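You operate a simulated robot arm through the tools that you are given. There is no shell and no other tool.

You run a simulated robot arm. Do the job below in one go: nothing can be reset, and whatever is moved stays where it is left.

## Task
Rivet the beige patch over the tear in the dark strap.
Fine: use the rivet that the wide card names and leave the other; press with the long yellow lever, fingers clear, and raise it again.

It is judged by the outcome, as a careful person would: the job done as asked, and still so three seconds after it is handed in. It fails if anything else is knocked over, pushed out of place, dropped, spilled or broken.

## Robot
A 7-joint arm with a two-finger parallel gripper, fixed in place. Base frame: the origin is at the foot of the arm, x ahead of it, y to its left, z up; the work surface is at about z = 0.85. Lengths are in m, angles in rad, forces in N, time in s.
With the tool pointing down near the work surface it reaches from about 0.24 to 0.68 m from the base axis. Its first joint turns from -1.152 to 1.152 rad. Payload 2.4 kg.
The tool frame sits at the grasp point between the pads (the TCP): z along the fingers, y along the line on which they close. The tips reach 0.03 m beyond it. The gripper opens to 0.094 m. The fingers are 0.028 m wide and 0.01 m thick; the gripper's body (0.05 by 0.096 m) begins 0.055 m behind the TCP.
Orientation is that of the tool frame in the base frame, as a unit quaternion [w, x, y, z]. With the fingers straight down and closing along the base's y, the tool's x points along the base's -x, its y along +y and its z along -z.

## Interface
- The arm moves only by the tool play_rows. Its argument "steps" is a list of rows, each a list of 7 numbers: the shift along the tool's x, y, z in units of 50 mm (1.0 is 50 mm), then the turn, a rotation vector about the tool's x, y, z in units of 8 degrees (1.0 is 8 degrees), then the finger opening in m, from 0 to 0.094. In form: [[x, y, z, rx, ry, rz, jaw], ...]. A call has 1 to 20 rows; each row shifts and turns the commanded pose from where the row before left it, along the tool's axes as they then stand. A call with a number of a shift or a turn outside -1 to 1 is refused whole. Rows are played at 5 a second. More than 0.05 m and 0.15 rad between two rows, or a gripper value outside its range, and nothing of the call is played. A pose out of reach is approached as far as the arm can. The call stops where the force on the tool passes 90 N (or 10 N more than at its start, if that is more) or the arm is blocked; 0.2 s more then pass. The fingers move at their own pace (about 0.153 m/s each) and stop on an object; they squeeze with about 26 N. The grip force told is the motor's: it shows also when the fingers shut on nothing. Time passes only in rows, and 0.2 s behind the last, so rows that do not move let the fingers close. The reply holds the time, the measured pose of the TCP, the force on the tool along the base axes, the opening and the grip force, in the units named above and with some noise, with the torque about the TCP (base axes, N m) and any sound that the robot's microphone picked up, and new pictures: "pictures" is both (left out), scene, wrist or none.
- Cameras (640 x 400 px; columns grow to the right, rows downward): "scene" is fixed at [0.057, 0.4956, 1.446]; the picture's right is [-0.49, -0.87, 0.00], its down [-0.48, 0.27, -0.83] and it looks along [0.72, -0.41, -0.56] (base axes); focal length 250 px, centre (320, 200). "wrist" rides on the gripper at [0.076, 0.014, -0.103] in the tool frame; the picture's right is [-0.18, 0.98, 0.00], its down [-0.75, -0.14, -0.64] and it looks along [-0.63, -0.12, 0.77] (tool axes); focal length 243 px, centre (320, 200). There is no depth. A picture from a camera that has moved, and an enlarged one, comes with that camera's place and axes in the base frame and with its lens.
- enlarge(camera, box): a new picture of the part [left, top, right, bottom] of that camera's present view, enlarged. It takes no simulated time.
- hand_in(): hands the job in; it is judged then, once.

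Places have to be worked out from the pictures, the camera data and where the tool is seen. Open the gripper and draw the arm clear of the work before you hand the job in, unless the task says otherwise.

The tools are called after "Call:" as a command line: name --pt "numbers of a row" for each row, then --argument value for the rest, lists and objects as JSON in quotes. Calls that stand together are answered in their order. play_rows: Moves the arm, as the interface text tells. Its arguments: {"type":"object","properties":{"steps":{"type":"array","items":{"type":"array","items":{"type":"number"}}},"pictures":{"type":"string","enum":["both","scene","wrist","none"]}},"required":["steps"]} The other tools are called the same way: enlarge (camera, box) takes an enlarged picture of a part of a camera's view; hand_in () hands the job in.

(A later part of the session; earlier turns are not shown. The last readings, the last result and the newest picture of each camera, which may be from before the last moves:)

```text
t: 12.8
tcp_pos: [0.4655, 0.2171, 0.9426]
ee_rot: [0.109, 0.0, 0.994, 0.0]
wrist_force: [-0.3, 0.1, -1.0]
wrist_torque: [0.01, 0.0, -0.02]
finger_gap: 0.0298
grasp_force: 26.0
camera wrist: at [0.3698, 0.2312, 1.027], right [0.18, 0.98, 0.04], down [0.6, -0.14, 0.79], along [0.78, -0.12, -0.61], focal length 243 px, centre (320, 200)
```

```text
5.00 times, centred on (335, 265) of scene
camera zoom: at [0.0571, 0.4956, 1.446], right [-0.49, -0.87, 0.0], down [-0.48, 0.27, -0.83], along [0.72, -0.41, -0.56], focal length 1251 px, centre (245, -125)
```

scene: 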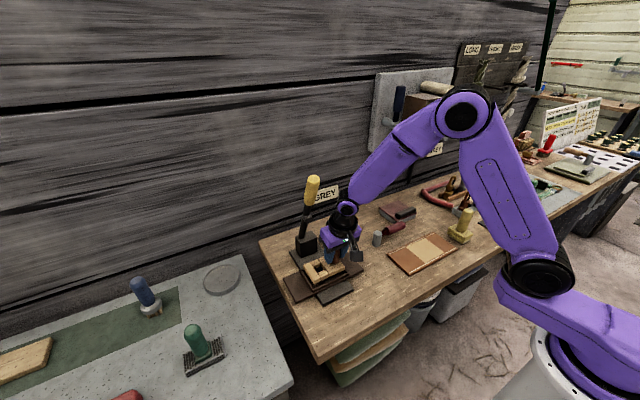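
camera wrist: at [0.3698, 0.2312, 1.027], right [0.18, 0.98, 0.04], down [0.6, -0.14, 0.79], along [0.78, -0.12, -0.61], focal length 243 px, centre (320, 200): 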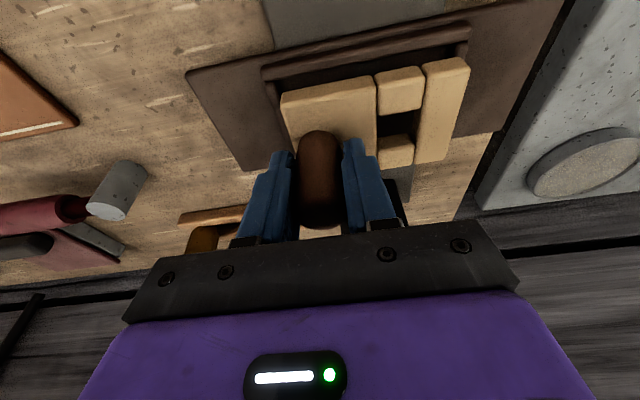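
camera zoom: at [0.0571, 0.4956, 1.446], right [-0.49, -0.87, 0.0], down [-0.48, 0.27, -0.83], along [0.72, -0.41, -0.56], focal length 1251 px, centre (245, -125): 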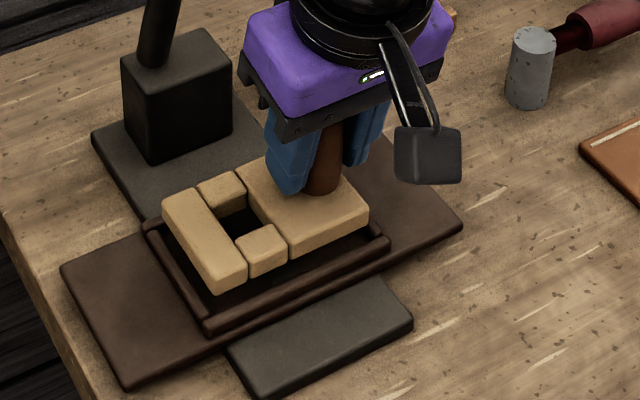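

The patch bottom is now about 7–8 mm above the frame top. I lower 5 mm more so the two edges are nearly level and can be compared without parallax.

Call:
play_rows --pt "0.0216 0 0.0976 0 0 0 0.01" --pt "0 0 0 0 0 0 0.01"

Call:
enlarge --camera "wrist" --box '[250, 20, 410, 120]'

Call:
enlarge --camera "wrist" --box '[330, 20, 490, 120]'

Call:
enlarge --camera "scene" --box '[300, 245, 364, 295]'

Call:
enlarge --camera "scene" --box '[316, 235, 380, 285]'

```text
t: 13.4
tcp_pos: [0.4657, 0.2167, 0.9382]
ee_rot: [0.108, 0.0, 0.994, 0.0]
wrist_force: [-0.2, 0.9, -1.3]
wrist_torque: [0.0, -0.02, -0.05]
finger_gap: 0.0295
grasp_force: 26.0
camera wrist: at [0.3703, 0.2313, 1.0214], right [0.18, 0.98, 0.04], down [0.6, -0.14, 0.79], along [0.78, -0.12, -0.61], focal length 243 px, centre (320, 200)
```

scene: 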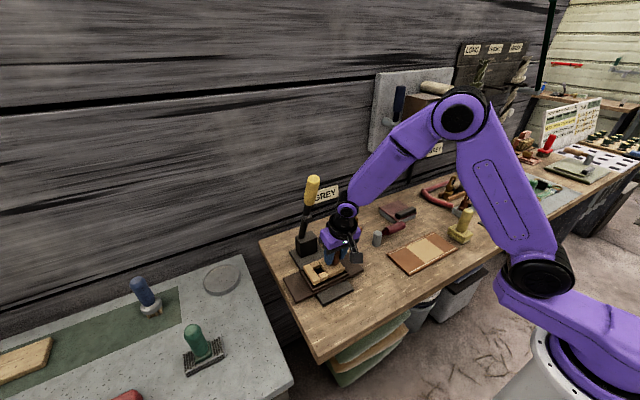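
wrist: 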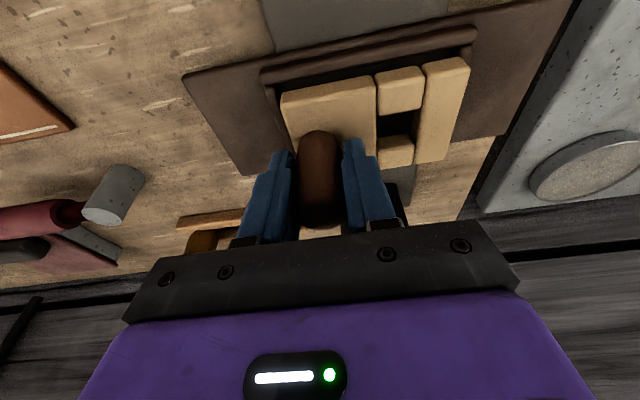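

```text
4.00 times, centred on (330, 70) of wrist
camera zoom: at [0.3703, 0.2313, 1.0214], right [0.18, 0.98, 0.04], down [0.6, -0.14, 0.79], along [0.78, -0.12, -0.61], focal length 970 px, centre (280, 720)
```

zoom: 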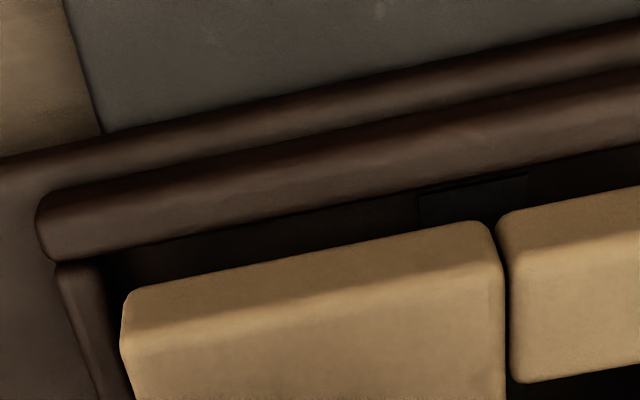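

```text
4.00 times, centred on (410, 70) of wrist
camera zoom: at [0.3703, 0.2313, 1.0214], right [0.18, 0.98, 0.04], down [0.6, -0.14, 0.79], along [0.78, -0.12, -0.61], focal length 970 px, centre (-40, 720)
```

zoom: 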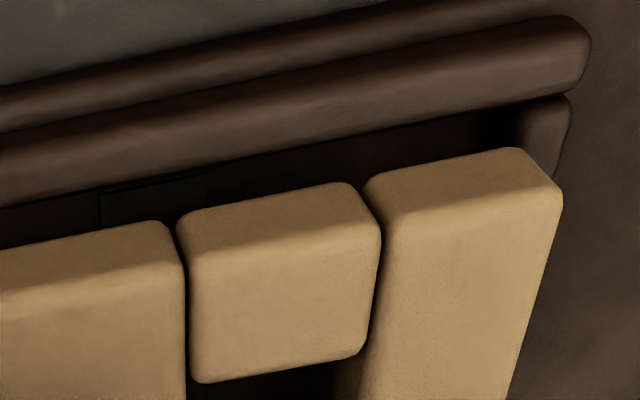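

```text
8.00 times, centred on (332, 270) of scene
camera zoom: at [0.0571, 0.4956, 1.446], right [-0.49, -0.87, 0.0], down [-0.48, 0.27, -0.83], along [0.72, -0.41, -0.56], focal length 2001 px, centre (224, -360)
```

zoom: 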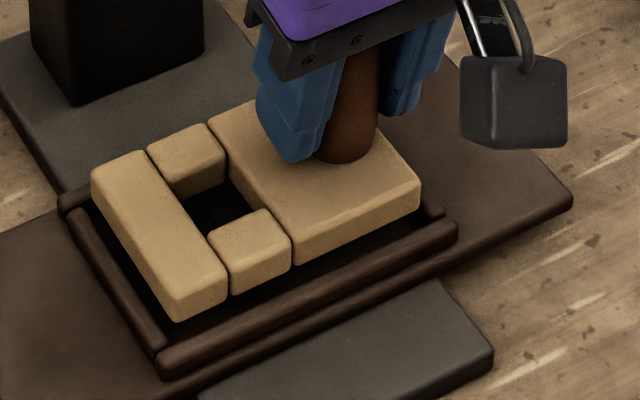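

```text
8.00 times, centred on (348, 260) of scene
camera zoom: at [0.0571, 0.4956, 1.446], right [-0.49, -0.87, 0.0], down [-0.48, 0.27, -0.83], along [0.72, -0.41, -0.56], focal length 2001 px, centre (96, -280)
```

zoom: 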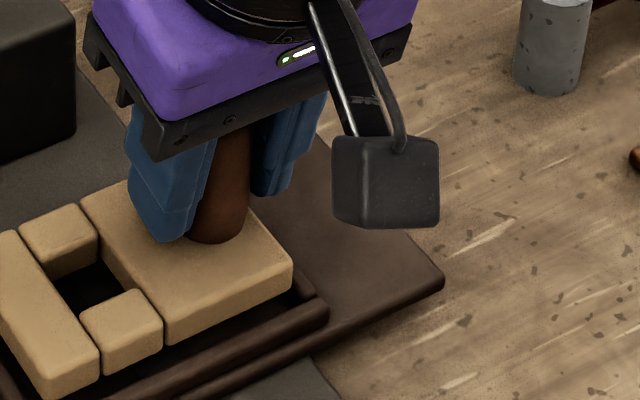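

In both views the gap on the −y side is larger than on the +y side by 2–3 mm, while the front gap looks about half of the play. I shift 1.3 mm toward −y and lower in small steps, watching the force.

Call:
play_rows --pt "0 -0.026 0 0 0 0 0.01" --pt "0.0216 0 0.0976 0 0 0 0.01" --pt "0.013 0 0.0586 0 0 0 0.01"

Call:
enlarge --camera "scene" --box '[300, 245, 364, 295]'

Call:
enlarge --camera "wrist" --box '[250, 10, 490, 160]'

```text
t: 14.2
tcp_pos: [0.465, 0.2152, 0.9286]
ee_rot: [0.108, 0.0, 0.994, 0.0]
wrist_force: [1.1, 0.2, -0.6]
wrist_torque: [-0.02, 0.01, 0.02]
finger_gap: 0.0294
grasp_force: 26.2
camera wrist: at [0.3704, 0.23, 1.0133], right [0.18, 0.98, 0.04], down [0.6, -0.14, 0.79], along [0.78, -0.12, -0.61], focal length 243 px, centre (320, 200)
```

scene: 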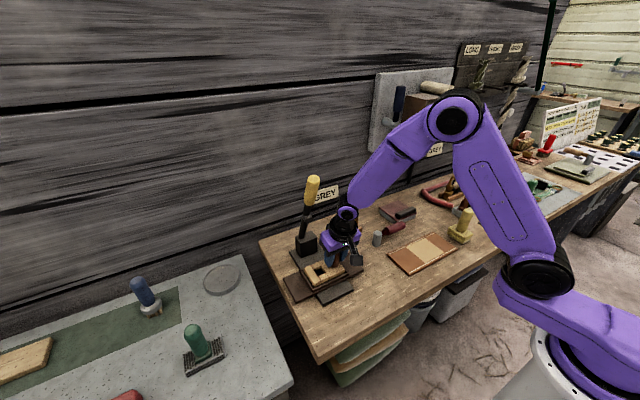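
wrist: 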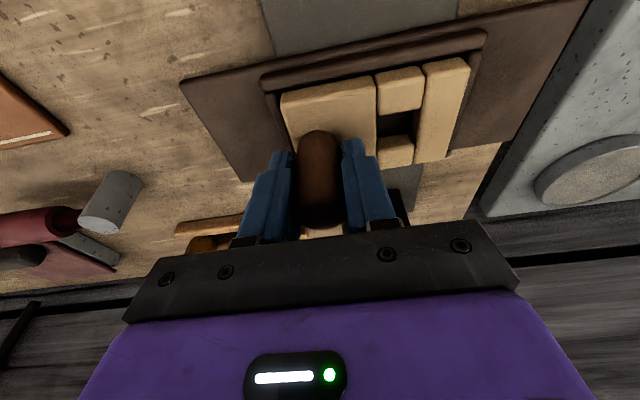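

```text
8.00 times, centred on (332, 270) of scene
camera zoom: at [0.0571, 0.4956, 1.446], right [-0.49, -0.87, 0.0], down [-0.48, 0.27, -0.83], along [0.72, -0.41, -0.56], focal length 2001 px, centre (224, -360)
```

zoom: 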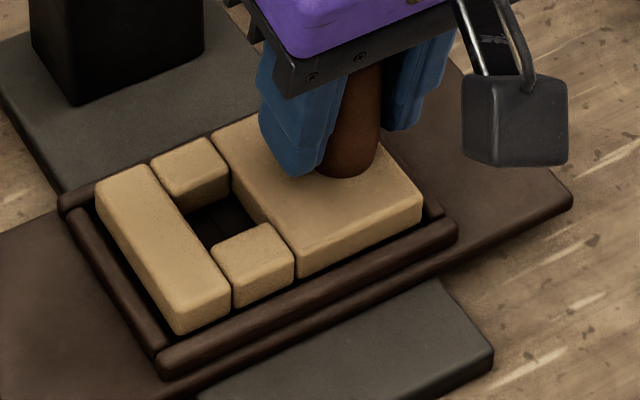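

```text
2.67 times, centred on (370, 85) of wrist
camera zoom: at [0.3704, 0.23, 1.0133], right [0.18, 0.98, 0.04], down [0.6, -0.14, 0.79], along [0.78, -0.12, -0.61], focal length 647 px, centre (187, 507)
```

zoom: 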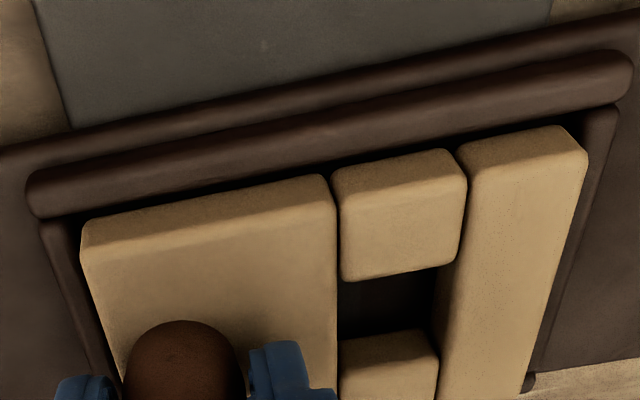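

The patch is now inside the frame with gaps all round and no contact force. I lower a little more until it rests on the strap.

Call:
play_rows --pt "0.0108 0 0.0488 0 0 0 0.01" --pt "0 0 0 0 0 0 0.01" --pictures "none"

```text
t: 14.8
tcp_pos: [0.4652, 0.2161, 0.9269]
ee_rot: [0.108, 0.0, 0.994, 0.001]
wrist_force: [0.0, 0.2, -0.5]
wrist_torque: [-0.04, -0.01, -0.04]
finger_gap: 0.0295
grasp_force: 26.1
```

Call:
play_rows --pt "0.0086 0 0.039 0 0 0 0.01" --pt "0 0 0 0 0 0 0.01" --pictures "none"

```text
t: 15.4
tcp_pos: [0.4663, 0.216, 0.9252]
ee_rot: [0.109, 0.0, 0.994, 0.0]
wrist_force: [0.6, -0.5, 0.1]
wrist_torque: [-0.06, -0.01, 0.0]
finger_gap: 0.0296
grasp_force: 26.6
```

Still no contact at TCP z 0.9252 (patch bottom about 0.872). I lower another 2 mm.

Call:
play_rows --pt "0.0086 0 0.039 0 0 0 0.01" --pt "0 0 0 0 0 0 0.01" --pictures "both"

Call:
enlarge --camera "scene" --box '[300, 245, 364, 295]'

```text
t: 16.0
tcp_pos: [0.4666, 0.2153, 0.9224]
ee_rot: [0.109, 0.0, 0.994, 0.0]
wrist_force: [-0.1, -1.4, 4.7]
wrist_torque: [0.05, 0.2, 0.04]
finger_gap: 0.0295
grasp_force: 26.4
camera wrist: at [0.3712, 0.2296, 1.007], right [0.18, 0.98, 0.04], down [0.6, -0.14, 0.79], along [0.78, -0.12, -0.61], focal length 243 px, centre (320, 200)
```

scene: 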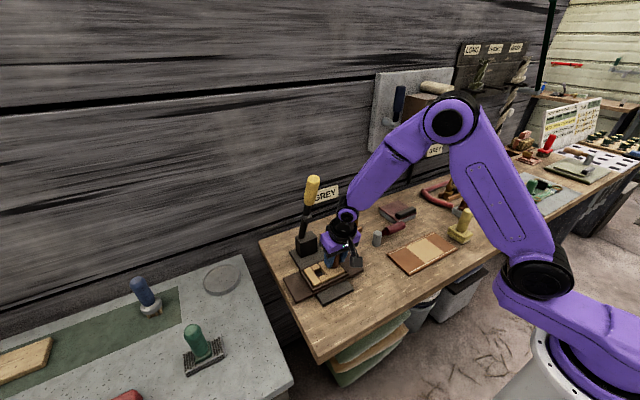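
wrist: 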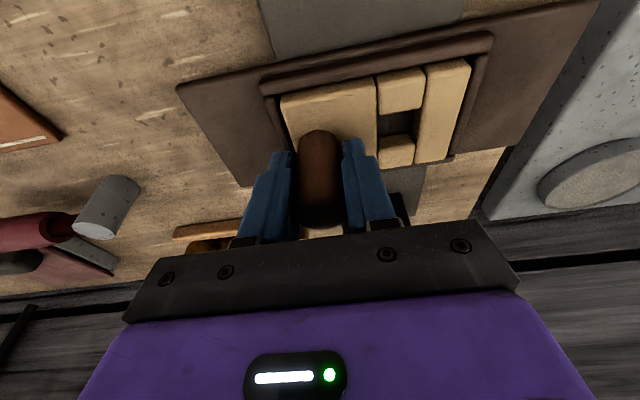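

```text
8.00 times, centred on (332, 270) of scene
camera zoom: at [0.057, 0.4955, 1.446], right [-0.49, -0.87, 0.0], down [-0.48, 0.27, -0.83], along [0.72, -0.41, -0.56], focal length 2001 px, centre (224, -360)
```

zoom: 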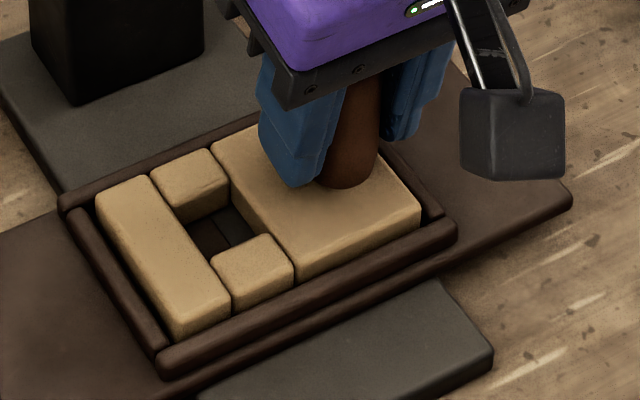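

Contact of 4.7 N at TCP z 0.9224: the patch rests on the strap (z≈0.870) inside the frame, with the tear visible through the hole. I release it and draw back toward the base, then look.

Call:
play_rows --pt "0 0 0 0 0 0 0.03" --pt "0 0 0 0 0 0 0.04" --pt "0 0 0 0 0 0 0.055" --pt "0 0 0 0 0 0 0.055" --pt "0.467 0 -0.206 0 0 0 0.055" --pt "0.467 0 -0.206 0 0 0 0.055" --pt "0.6 0 -0.4 0 0 0 0.055" --pt "0.3 0 -0.8 0 0 0 0.055"

Call:
enlarge --camera "scene" --box '[290, 235, 370, 295]'

Call:
enlarge --camera "wrist" --box '[250, 60, 410, 220]'

```text
t: 17.8
tcp_pos: [0.3603, 0.2163, 0.9809]
ee_rot: [0.109, 0.0, 0.994, 0.0]
wrist_force: [-0.2, -1.3, 0.4]
wrist_torque: [0.01, -0.01, -0.02]
finger_gap: 0.055
grasp_force: 0.0
camera wrist: at [0.2651, 0.2291, 1.066], right [0.18, 0.98, 0.04], down [0.6, -0.14, 0.79], along [0.78, -0.12, -0.61], focal length 243 px, centre (320, 200)
```

scene: 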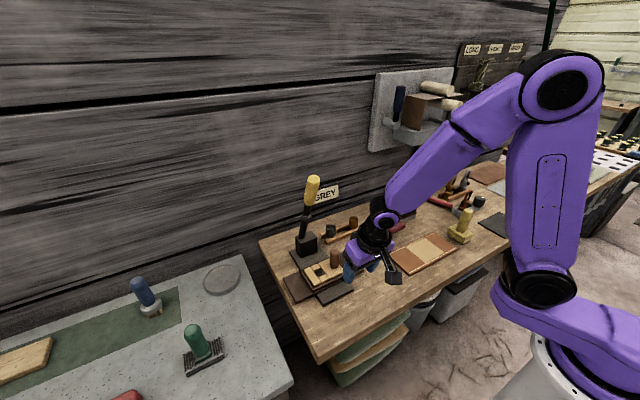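
wrist: 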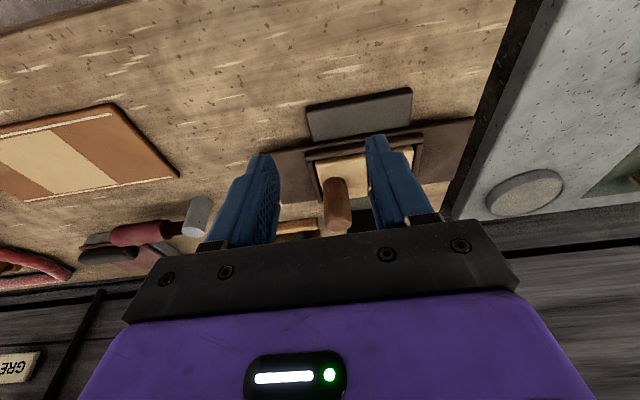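

```text
6.67 times, centred on (330, 265) of scene
camera zoom: at [0.0571, 0.4956, 1.446], right [-0.49, -0.87, 0.0], down [-0.48, 0.27, -0.83], along [0.72, -0.41, -0.56], focal length 1667 px, centre (253, -233)
```

zoom: 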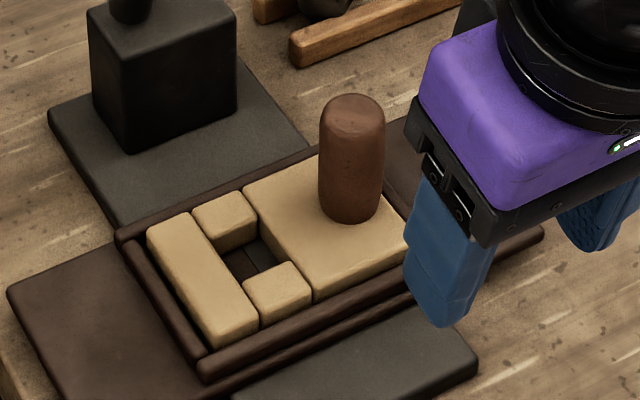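

```text
2.50 times, centred on (330, 140) of wrist
camera zoom: at [0.2651, 0.2291, 1.066], right [0.18, 0.98, 0.04], down [0.6, -0.14, 0.79], along [0.78, -0.12, -0.61], focal length 606 px, centre (295, 350)
```

zoom: 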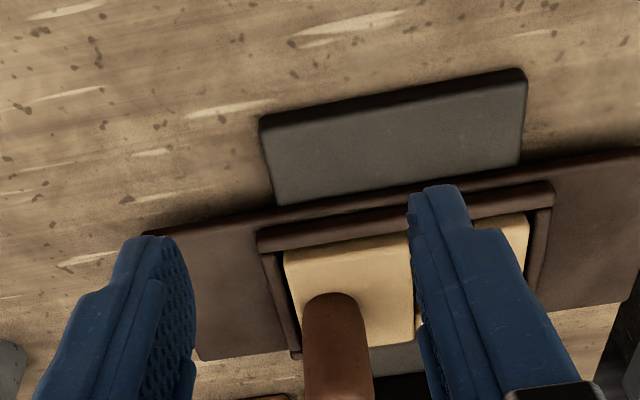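

The patch is well seated with the tear under it. Next the grey rivet: I move to the right, then forward with a steeper tilt (about 20°), to hover over it at (0.606, 0.142).

Call:
play_rows --pt "0 -0.74 0 0 0 0 0.06" --pt "0 -0.74 0 0 0 0 0.06" --pt "-0.781 0 0.173 0 0 0 0.06" --pt "-0.781 0 0.173 0 0 0 0.06" --pt "-0.781 0 0.173 0 0 0 0.06" --pt "0 0 0 0 -1 0 0.06" --pt "-0.787 0 0.294 0 0 0 0.06" --pt "-0.787 0 0.294 0 0 0 0.06" --pt "0 0 0 0 0 0 0.06"

Call:
enlarge --camera "wrist" --box '[240, 80, 400, 220]'

Call:
enlarge --camera "scene" --box '[290, 190, 390, 260]'

```text
t: 19.8
tcp_pos: [0.5651, 0.1418, 0.981]
ee_rot: [0.178, 0.0, 0.984, 0.0]
wrist_force: [1.1, 0.3, -0.5]
wrist_torque: [0.02, -0.02, 0.01]
finger_gap: 0.06
grasp_force: 0.1
camera wrist: at [0.4592, 0.1562, 1.0499], right [0.17, 0.98, 0.06], down [0.48, -0.14, 0.87], along [0.86, -0.12, -0.5], focal length 243 px, centre (320, 200)
```

scene: 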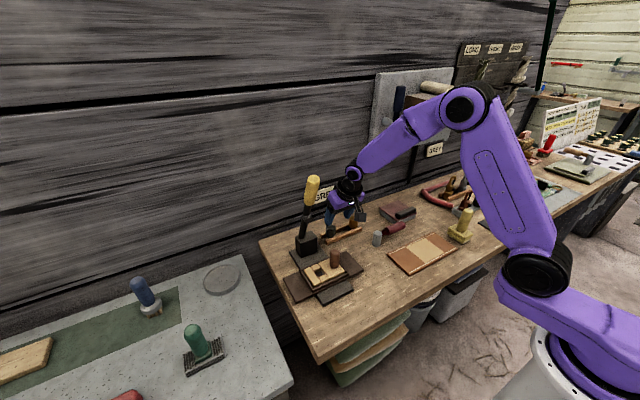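
wrist: 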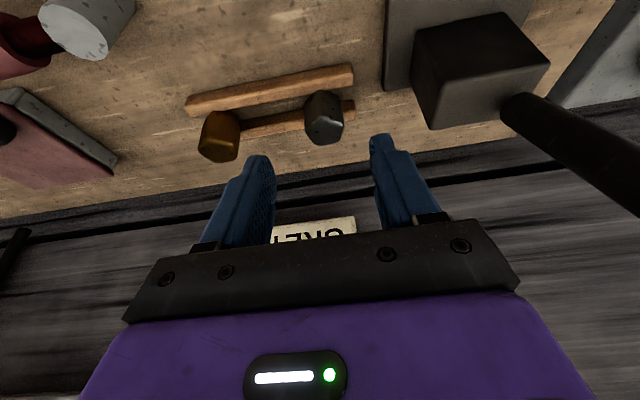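

```text
2.86 times, centred on (320, 150) of wrist
camera zoom: at [0.4592, 0.1562, 1.0499], right [0.17, 0.98, 0.06], down [0.48, -0.14, 0.87], along [0.86, -0.12, -0.5], focal length 693 px, centre (320, 343)
```

zoom: 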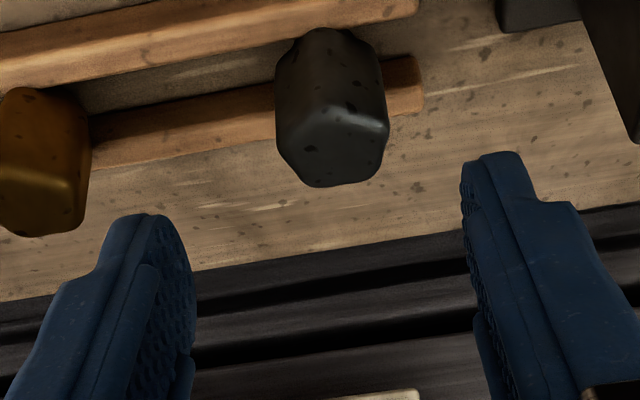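

```text
5.71 times, centred on (340, 225) of scene
camera zoom: at [0.0571, 0.4956, 1.446], right [-0.49, -0.87, 0.0], down [-0.48, 0.27, -0.83], along [0.72, -0.41, -0.56], focal length 1429 px, centre (206, 57)
```

zoom: 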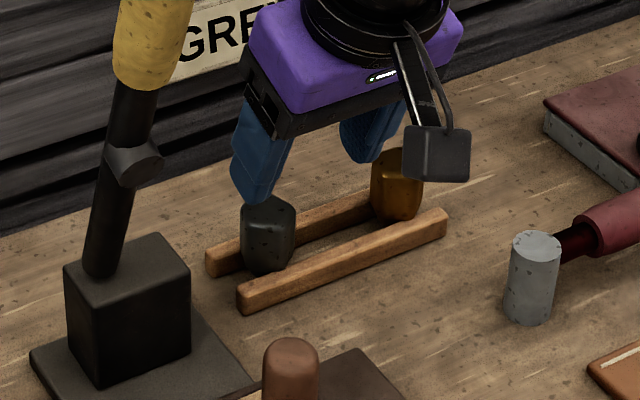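

The grey rivet is at about (0.606, 0.145) with its top at z≈0.90. I move over it and lower partway, then check that it sits between the fingers.

Call:
play_rows --pt "-0.768 0.064 0.287 0 0 0 0.06" --pt "0.175 0 0.468 0 0 0 0.06" --pt "0.175 0 0.468 0 0 0 0.06" --pt "0 0 0 0 0 0 0.06"

Call:
enlarge --camera "wrist" --box '[240, 80, 400, 220]'

Call:
enlarge --camera "scene" --box '[290, 190, 390, 260]'

```text
t: 20.8
tcp_pos: [0.605, 0.1447, 0.9304]
ee_rot: [0.178, 0.0, 0.984, 0.0]
wrist_force: [0.7, -0.1, -0.4]
wrist_torque: [0.0, 0.0, 0.04]
finger_gap: 0.0602
grasp_force: 0.1
camera wrist: at [0.4982, 0.1593, 1.0014], right [0.17, 0.98, 0.07], down [0.48, -0.14, 0.87], along [0.86, -0.12, -0.5], focal length 243 px, centre (320, 200)
```

scene: 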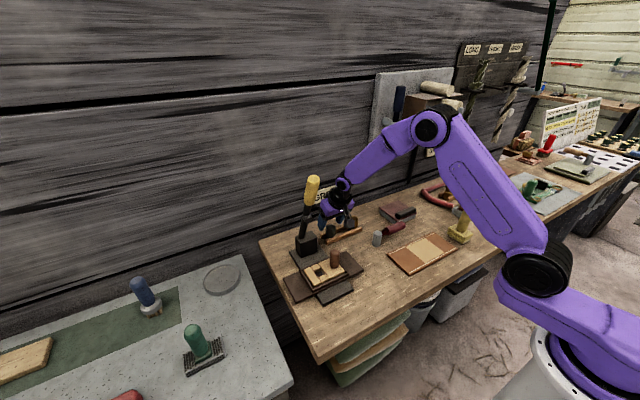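
wrist: 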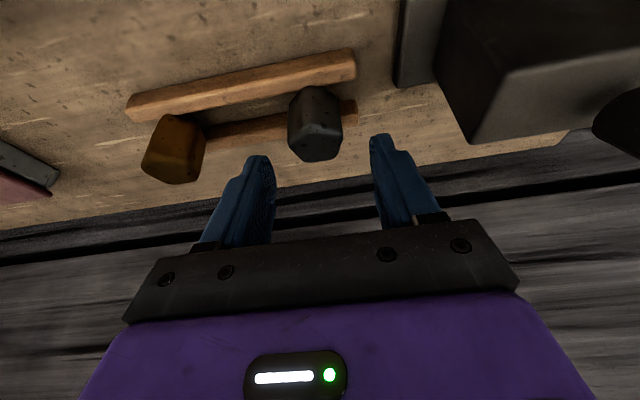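

```text
2.86 times, centred on (320, 150) of wrist
camera zoom: at [0.4982, 0.1593, 1.0014], right [0.17, 0.98, 0.07], down [0.48, -0.14, 0.87], along [0.86, -0.12, -0.5], focal length 693 px, centre (320, 343)
```

zoom: 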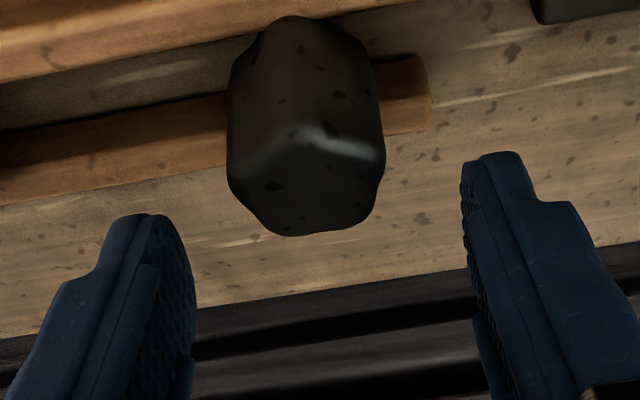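

```text
5.71 times, centred on (340, 225) of scene
camera zoom: at [0.0571, 0.4956, 1.446], right [-0.49, -0.87, 0.0], down [-0.48, 0.27, -0.83], along [0.72, -0.41, -0.56], focal length 1429 px, centre (206, 57)
```

zoom: 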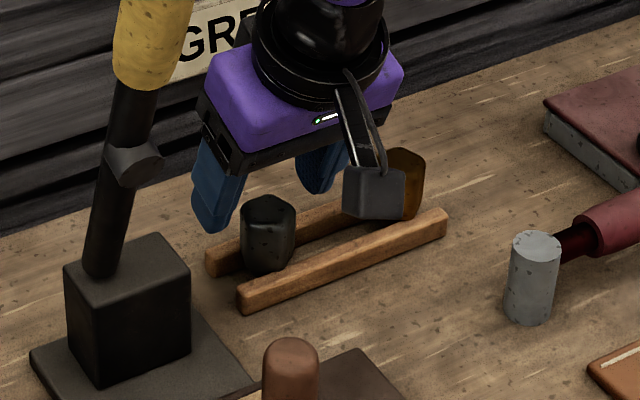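

The rivet lies centred at y≈0.145 between the fingers, x≈0.607. I lower to z≈0.897 and close on its head.

Call:
play_rows --pt "0.116 0.005 0.309 0 0 0 0.06" --pt "0.116 0.005 0.309 0 0 0 0.06" --pt "0 0 0 0 0 0 0.06"

Call:
enlarge --camera "wrist" --box '[240, 80, 400, 220]'

Call:
enlarge --camera "scene" --box '[290, 190, 390, 260]'

```text
t: 21.6
tcp_pos: [0.6048, 0.1477, 0.8982]
ee_rot: [0.178, -0.001, 0.984, 0.0]
wrist_force: [0.3, 0.4, 0.4]
wrist_torque: [0.01, -0.02, 0.0]
finger_gap: 0.06
grasp_force: 0.1
camera wrist: at [0.4977, 0.1602, 0.9684], right [0.17, 0.98, 0.06], down [0.48, -0.14, 0.87], along [0.86, -0.12, -0.5], focal length 243 px, centre (320, 200)
```

scene: 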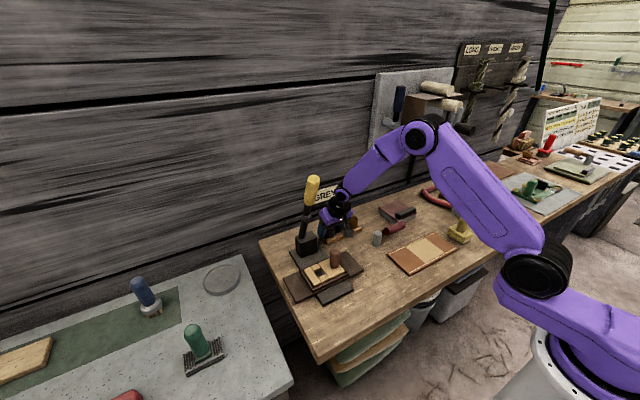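
wrist: 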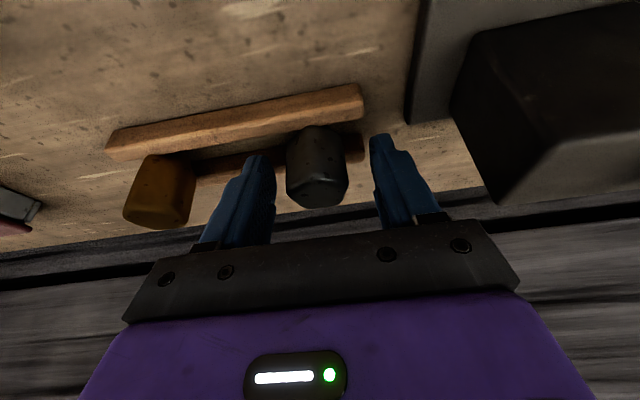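

```text
2.86 times, centred on (320, 150) of wrist
camera zoom: at [0.4977, 0.1602, 0.9684], right [0.17, 0.98, 0.06], down [0.48, -0.14, 0.87], along [0.86, -0.12, -0.5], focal length 693 px, centre (320, 343)
```

zoom: 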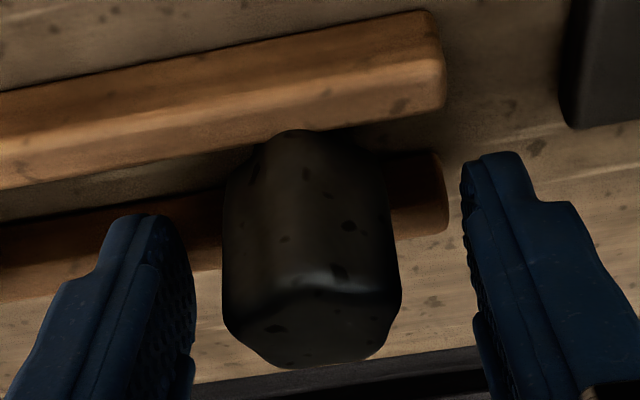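

```text
5.71 times, centred on (340, 225) of scene
camera zoom: at [0.057, 0.4956, 1.446], right [-0.49, -0.87, 0.0], down [-0.48, 0.27, -0.83], along [0.72, -0.41, -0.56], focal length 1429 px, centre (206, 57)
```

zoom: 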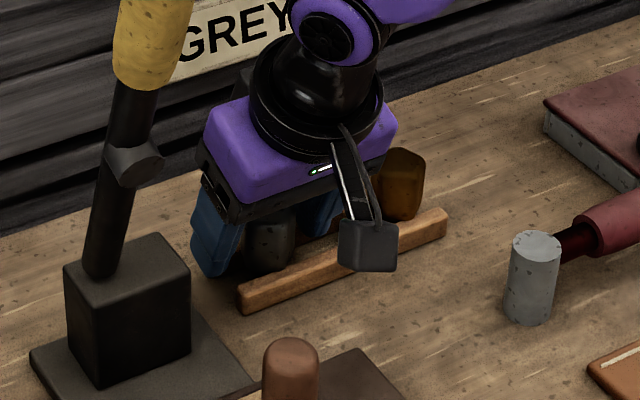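

The rivet head is between the pads just above the rails. I shift 1 mm toward −y and close.

Call:
play_rows --pt "0 -0.022 0 0 0 0 0.05" --pt "0 0 0 0 0 0 0.035" --pt "0 0 0 0 0 0 0.015" --pt "0 0 0 0 0 0 0.01" --pt "0 0 0 0 0 0 0.01"

Call:
enlarge --camera "wrist" --box '[240, 80, 400, 220]'

```text
t: 22.8
tcp_pos: [0.6042, 0.1449, 0.8986]
ee_rot: [0.178, 0.0, 0.984, 0.0]
wrist_force: [-0.9, -0.1, 0.6]
wrist_torque: [0.01, -0.02, 0.02]
finger_gap: 0.0329
grasp_force: 26.1
camera wrist: at [0.4978, 0.1588, 0.9688], right [0.17, 0.98, 0.06], down [0.48, -0.14, 0.86], along [0.86, -0.12, -0.5], focal length 243 px, centre (320, 200)
```

scene: 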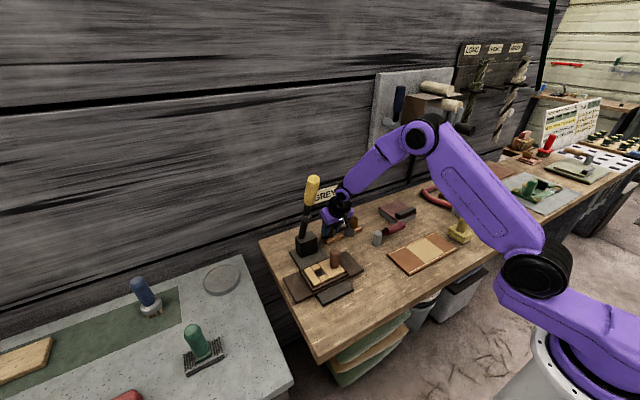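
wrist: 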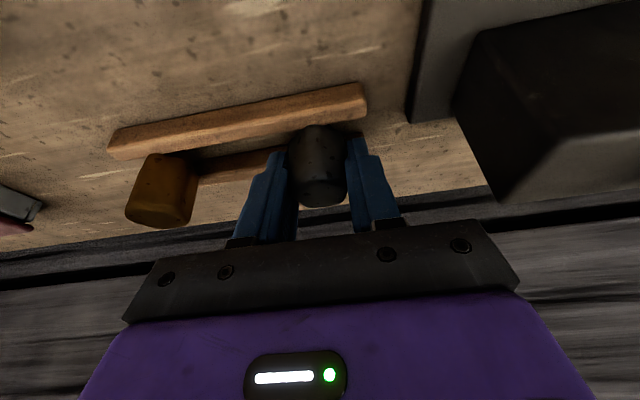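

```text
2.86 times, centred on (320, 150) of wrist
camera zoom: at [0.4978, 0.1588, 0.9688], right [0.17, 0.98, 0.06], down [0.48, -0.14, 0.86], along [0.86, -0.12, -0.5], focal length 693 px, centre (320, 343)
```

zoom: 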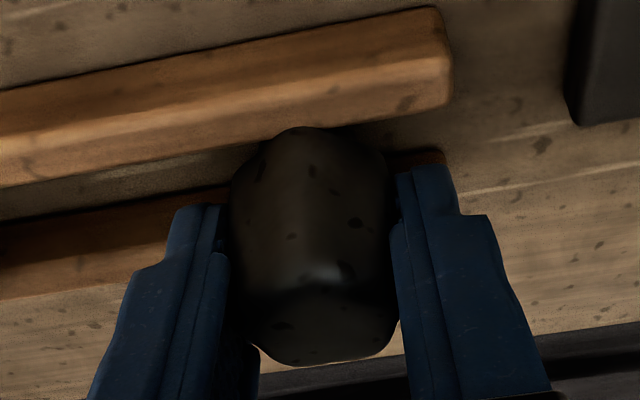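

Rivet gripped (gap 0.0329, 26 N). I lift it straight up 6 cm and look at its underside.

Call:
play_rows --pt "-0.07 0 -0.187 0 0 0 0.01" --pt "-0.14 0 -0.375 0 0 0 0.01" --pt "-0.14 0 -0.375 0 0 0 0.01" --pt "-0.07 0 -0.187 0 0 0 0.01" --pt "0 0 0 0 0 0 0.01"

Call:
enlarge --camera "wrist" --box '[240, 80, 400, 220]'

Call:
enlarge --camera "scene" --box '[290, 180, 390, 250]'

```text
t: 24.0
tcp_pos: [0.6043, 0.144, 0.9586]
ee_rot: [0.177, 0.001, 0.984, 0.0]
wrist_force: [-0.7, 0.1, -0.6]
wrist_torque: [-0.03, -0.02, 0.01]
finger_gap: 0.0328
grasp_force: 25.4
camera wrist: at [0.4981, 0.1588, 1.0285], right [0.17, 0.98, 0.06], down [0.48, -0.14, 0.87], along [0.86, -0.12, -0.5], focal length 243 px, centre (320, 200)
```

scene: 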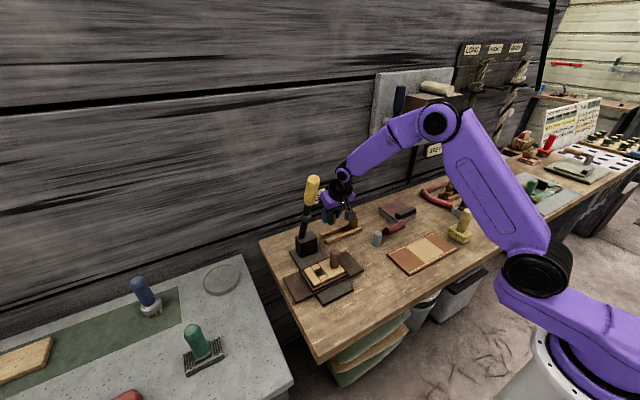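
wrist: 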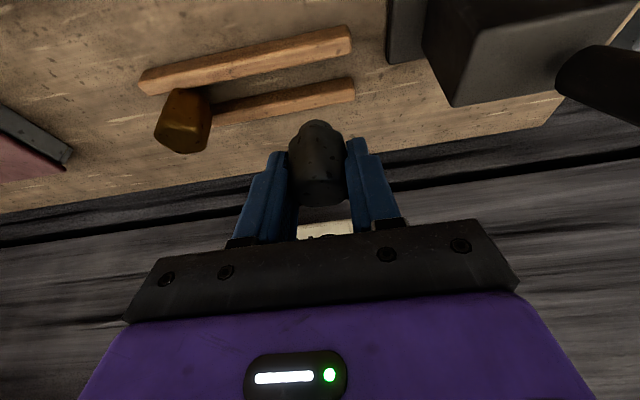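

```text
2.86 times, centred on (320, 150) of wrist
camera zoom: at [0.4981, 0.1588, 1.0285], right [0.17, 0.98, 0.06], down [0.48, -0.14, 0.87], along [0.86, -0.12, -0.5], focal length 693 px, centre (320, 343)
```

zoom: 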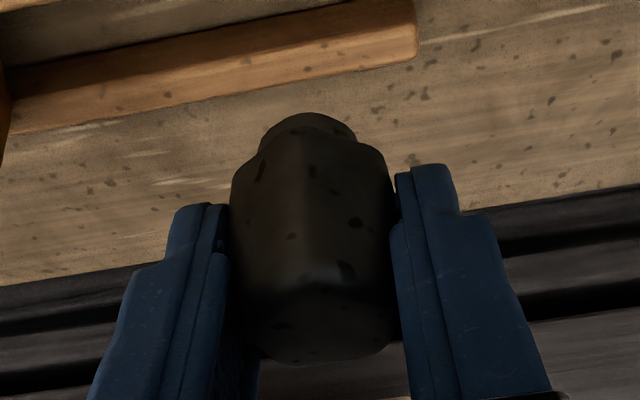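

```text
5.71 times, centred on (340, 215) of scene
camera zoom: at [0.0571, 0.4956, 1.446], right [-0.49, -0.87, 0.0], down [-0.48, 0.27, -0.83], along [0.72, -0.41, -0.56], focal length 1429 px, centre (206, 114)
```

zoom: 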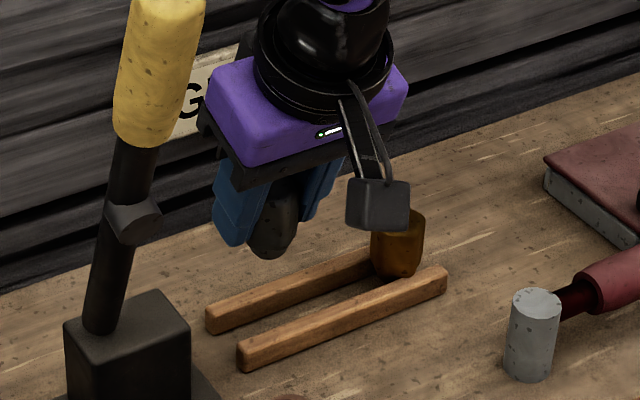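

The rivet has a 33 mm head and a 20 mm shank, and it hangs straight. I lift more, carry it back to x≈0.40, and then across to y≈0.264 in front of the patch hole, away from the lever and knob.

Call:
play_rows --pt "-0.28 0 -0.749 0 0 0 0.01" --pt "0.765 0 -0.286 0 0 0 0.01" --pt "0.765 0 -0.286 0 0 0 0.01" --pt "0.765 0 -0.286 0 0 0 0.01" --pt "0.765 0 -0.286 0 0 0 0.01" --pt "0.765 0 -0.286 0 0 0 0.01" --pt "0 0.8 0 0 0 0 0.01" --pt "0 0.8 0 0 0 0 0.01" --pt "0 0.8 0 0 0 0 0.01" --pt "0 0 0 0 0 0 0.01"

Call:
enlarge --camera "wrist" --box '[240, 60, 400, 200]'

Call:
enlarge --camera "scene" --box '[290, 190, 390, 290]'

```text
t: 26.2
tcp_pos: [0.4006, 0.263, 0.9984]
ee_rot: [0.178, 0.0, 0.984, 0.0]
wrist_force: [0.9, -0.2, -0.7]
wrist_torque: [-0.01, 0.0, -0.04]
finger_gap: 0.0329
grasp_force: 25.9
camera wrist: at [0.2939, 0.2778, 1.0677], right [0.17, 0.98, 0.06], down [0.48, -0.14, 0.86], along [0.86, -0.12, -0.5], focal length 243 px, centre (320, 200)
```

scene: 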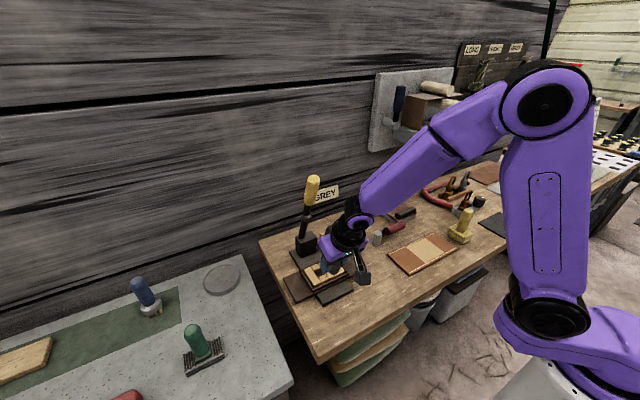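
wrist: 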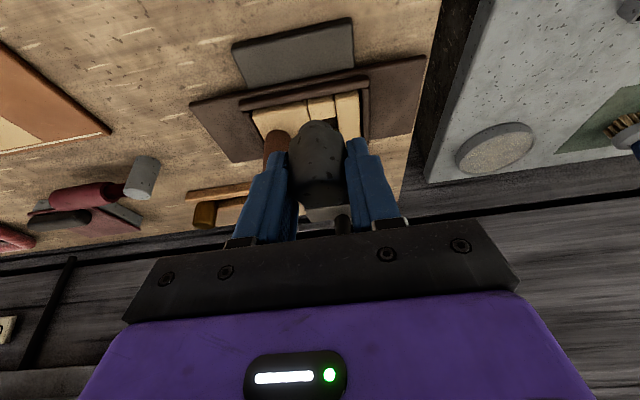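

```text
2.86 times, centred on (320, 130) of wrist
camera zoom: at [0.2939, 0.2778, 1.0677], right [0.17, 0.98, 0.06], down [0.48, -0.14, 0.86], along [0.86, -0.12, -0.5], focal length 693 px, centre (320, 400)
```

zoom: 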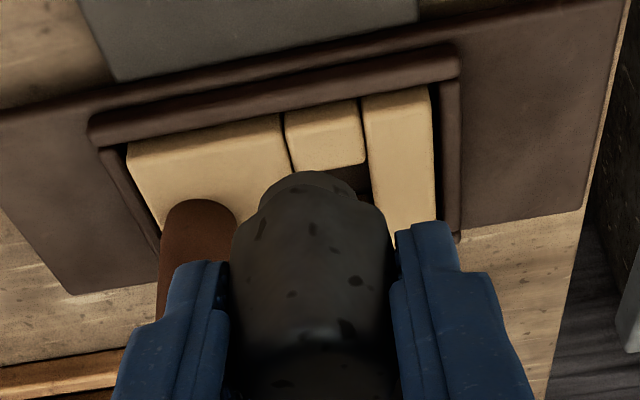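

```text
4.00 times, centred on (340, 240) of scene
camera zoom: at [0.057, 0.4956, 1.446], right [-0.49, -0.87, 0.0], down [-0.48, 0.27, -0.83], along [0.72, -0.41, -0.56], focal length 1000 px, centre (240, 40)
```

zoom: 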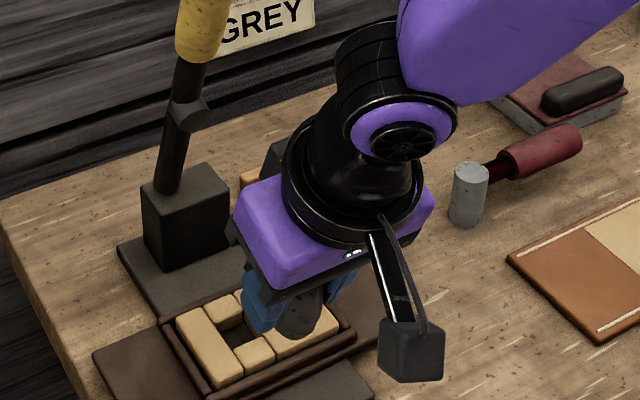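

The hole reads as y 0.2513–0.276 and x≈0.458–0.480, centre (0.4685, 0.2637). I move forward so the rivet axis is over it, then lower to a few centimetres above and look.

Call:
play_rows --pt "-0.613 0.007 0.229 0 0 0 0.01" --pt "-0.613 0.007 0.229 0 0 0 0.01" --pt "0.14 0 0.375 0 0 0 0.01" --pt "0.14 0 0.375 0 0 0 0.01" --pt "0 0 0 0 0 0 0.01"

Call:
enlarge --camera "wrist" --box '[240, 60, 400, 200]'

Call:
enlarge --camera "scene" --box '[290, 220, 370, 290]'

```text
t: 27.4
tcp_pos: [0.4661, 0.2649, 0.9589]
ee_rot: [0.179, 0.0, 0.984, -0.001]
wrist_force: [0.7, 1.1, -0.1]
wrist_torque: [-0.05, -0.04, -0.01]
finger_gap: 0.0326
grasp_force: 25.8
camera wrist: at [0.3594, 0.2791, 1.0277], right [0.17, 0.98, 0.06], down [0.48, -0.14, 0.86], along [0.86, -0.12, -0.5], focal length 243 px, centre (320, 200)
```

scene: 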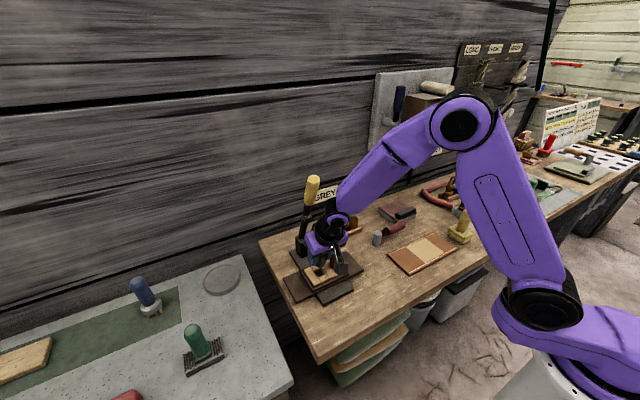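
wrist: 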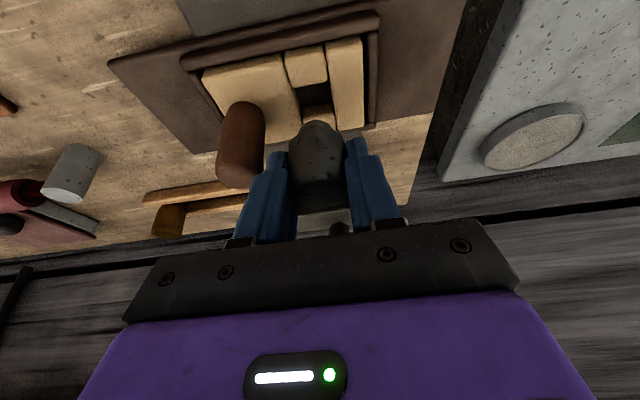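

```text
2.86 times, centred on (320, 130) of wrist
camera zoom: at [0.3594, 0.2791, 1.0277], right [0.17, 0.98, 0.06], down [0.48, -0.14, 0.86], along [0.86, -0.12, -0.5], focal length 693 px, centre (320, 400)
```

zoom: 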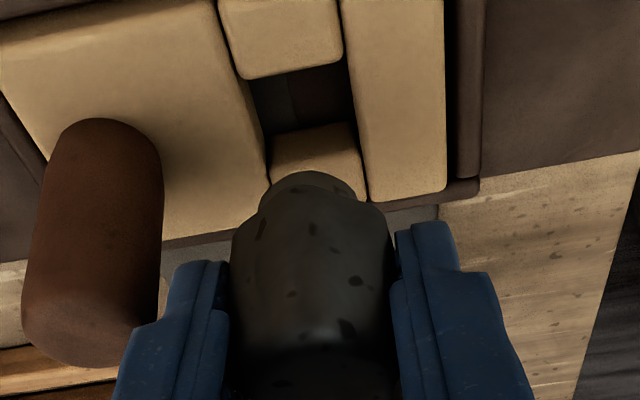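

```text
5.71 times, centred on (330, 255) of scene
camera zoom: at [0.0571, 0.4956, 1.446], right [-0.49, -0.87, 0.0], down [-0.48, 0.27, -0.83], along [0.72, -0.41, -0.56], focal length 1429 px, centre (263, -114)
```

zoom: 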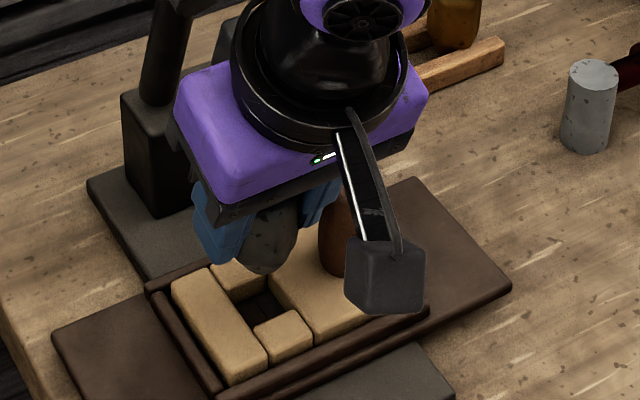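

The rivet is above the hole; lateral offset looks under 1 mm. I lower 2.2 cm so that the shank end is just over the patch top, to compare them at nearly equal height.

Call:
play_rows --pt "0.077 0 0.206 0 0 0 0.01" --pt "0.077 0 0.206 0 0 0 0.01" --pt "0 0 0 0 0 0 0.01"

Call:
enlarge --camera "wrist" --box '[264, 50, 376, 120]'

Call:
enlarge --camera "scene" --box '[300, 235, 364, 285]'

```text
t: 28.2
tcp_pos: [0.4665, 0.265, 0.936]
ee_rot: [0.178, 0.0, 0.984, 0.001]
wrist_force: [0.5, -0.3, -0.1]
wrist_torque: [-0.03, 0.01, 0.0]
finger_gap: 0.0329
grasp_force: 26.4
camera wrist: at [0.3597, 0.2793, 1.0066], right [0.17, 0.98, 0.06], down [0.48, -0.14, 0.86], along [0.86, -0.12, -0.5], focal length 243 px, centre (320, 200)
```

scene: 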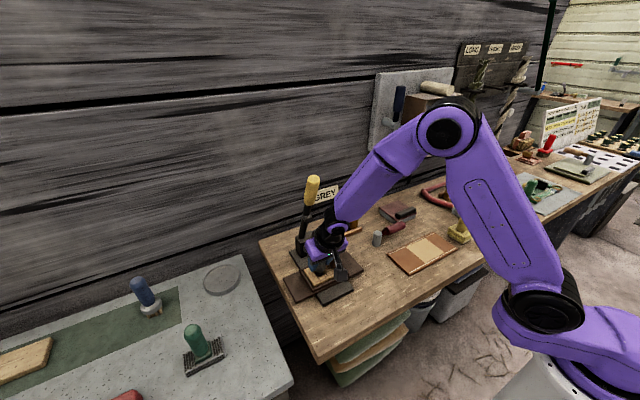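
wrist: 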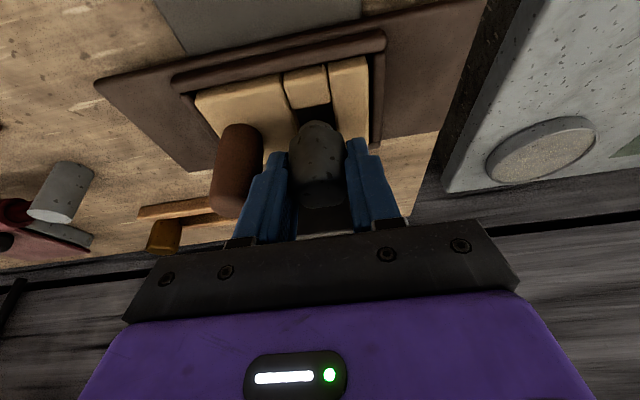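

```text
5.71 times, centred on (320, 85) of wrist
camera zoom: at [0.3597, 0.2793, 1.0066], right [0.17, 0.98, 0.06], down [0.48, -0.14, 0.86], along [0.86, -0.12, -0.5], focal length 1386 px, centre (320, 857)
```

zoom: 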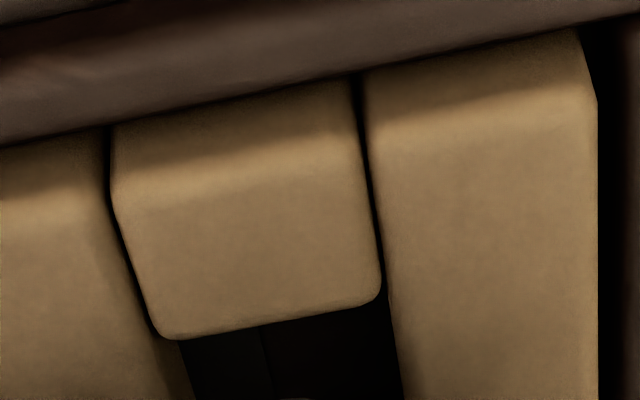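

```text
8.00 times, centred on (332, 260) of scene
camera zoom: at [0.0571, 0.4956, 1.446], right [-0.49, -0.87, 0.0], down [-0.48, 0.27, -0.83], along [0.72, -0.41, -0.56], focal length 2001 px, centre (224, -280)
```

zoom: 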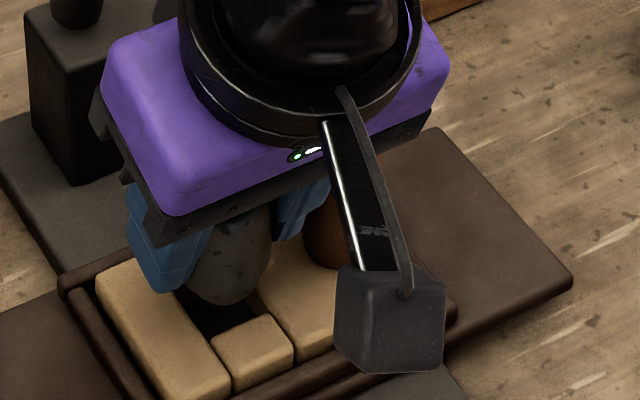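

I enlarge the region around the shank end and the hole, which lies a bit lower in the picture.

Call:
enlarge --camera "wrist" --box '[264, 80, 376, 150]'

Call:
enlarge --camera "scene" --box '[308, 255, 348, 285]'

```text
5.71 times, centred on (320, 115) of wrist
camera zoom: at [0.3597, 0.2793, 1.0066], right [0.17, 0.98, 0.06], down [0.48, -0.14, 0.86], along [0.86, -0.12, -0.5], focal length 1386 px, centre (320, 686)
```

zoom: 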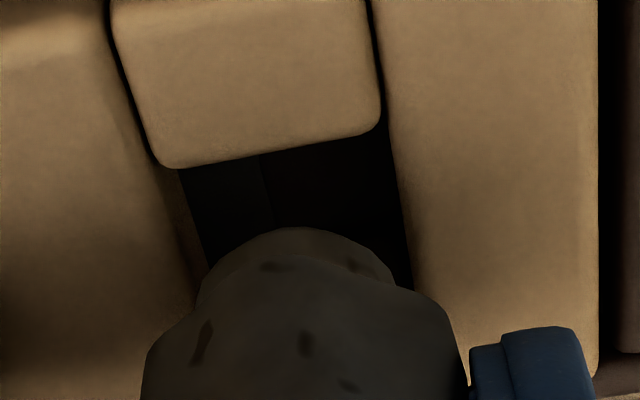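

```text
13.33 times, centred on (328, 270) of scene
camera zoom: at [0.0571, 0.4956, 1.446], right [-0.49, -0.87, 0.0], down [-0.48, 0.27, -0.83], along [0.72, -0.41, -0.56], focal length 3335 px, centre (213, -733)
```

zoom: 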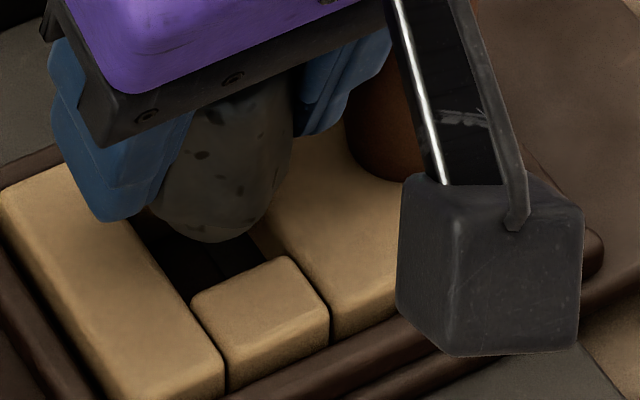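

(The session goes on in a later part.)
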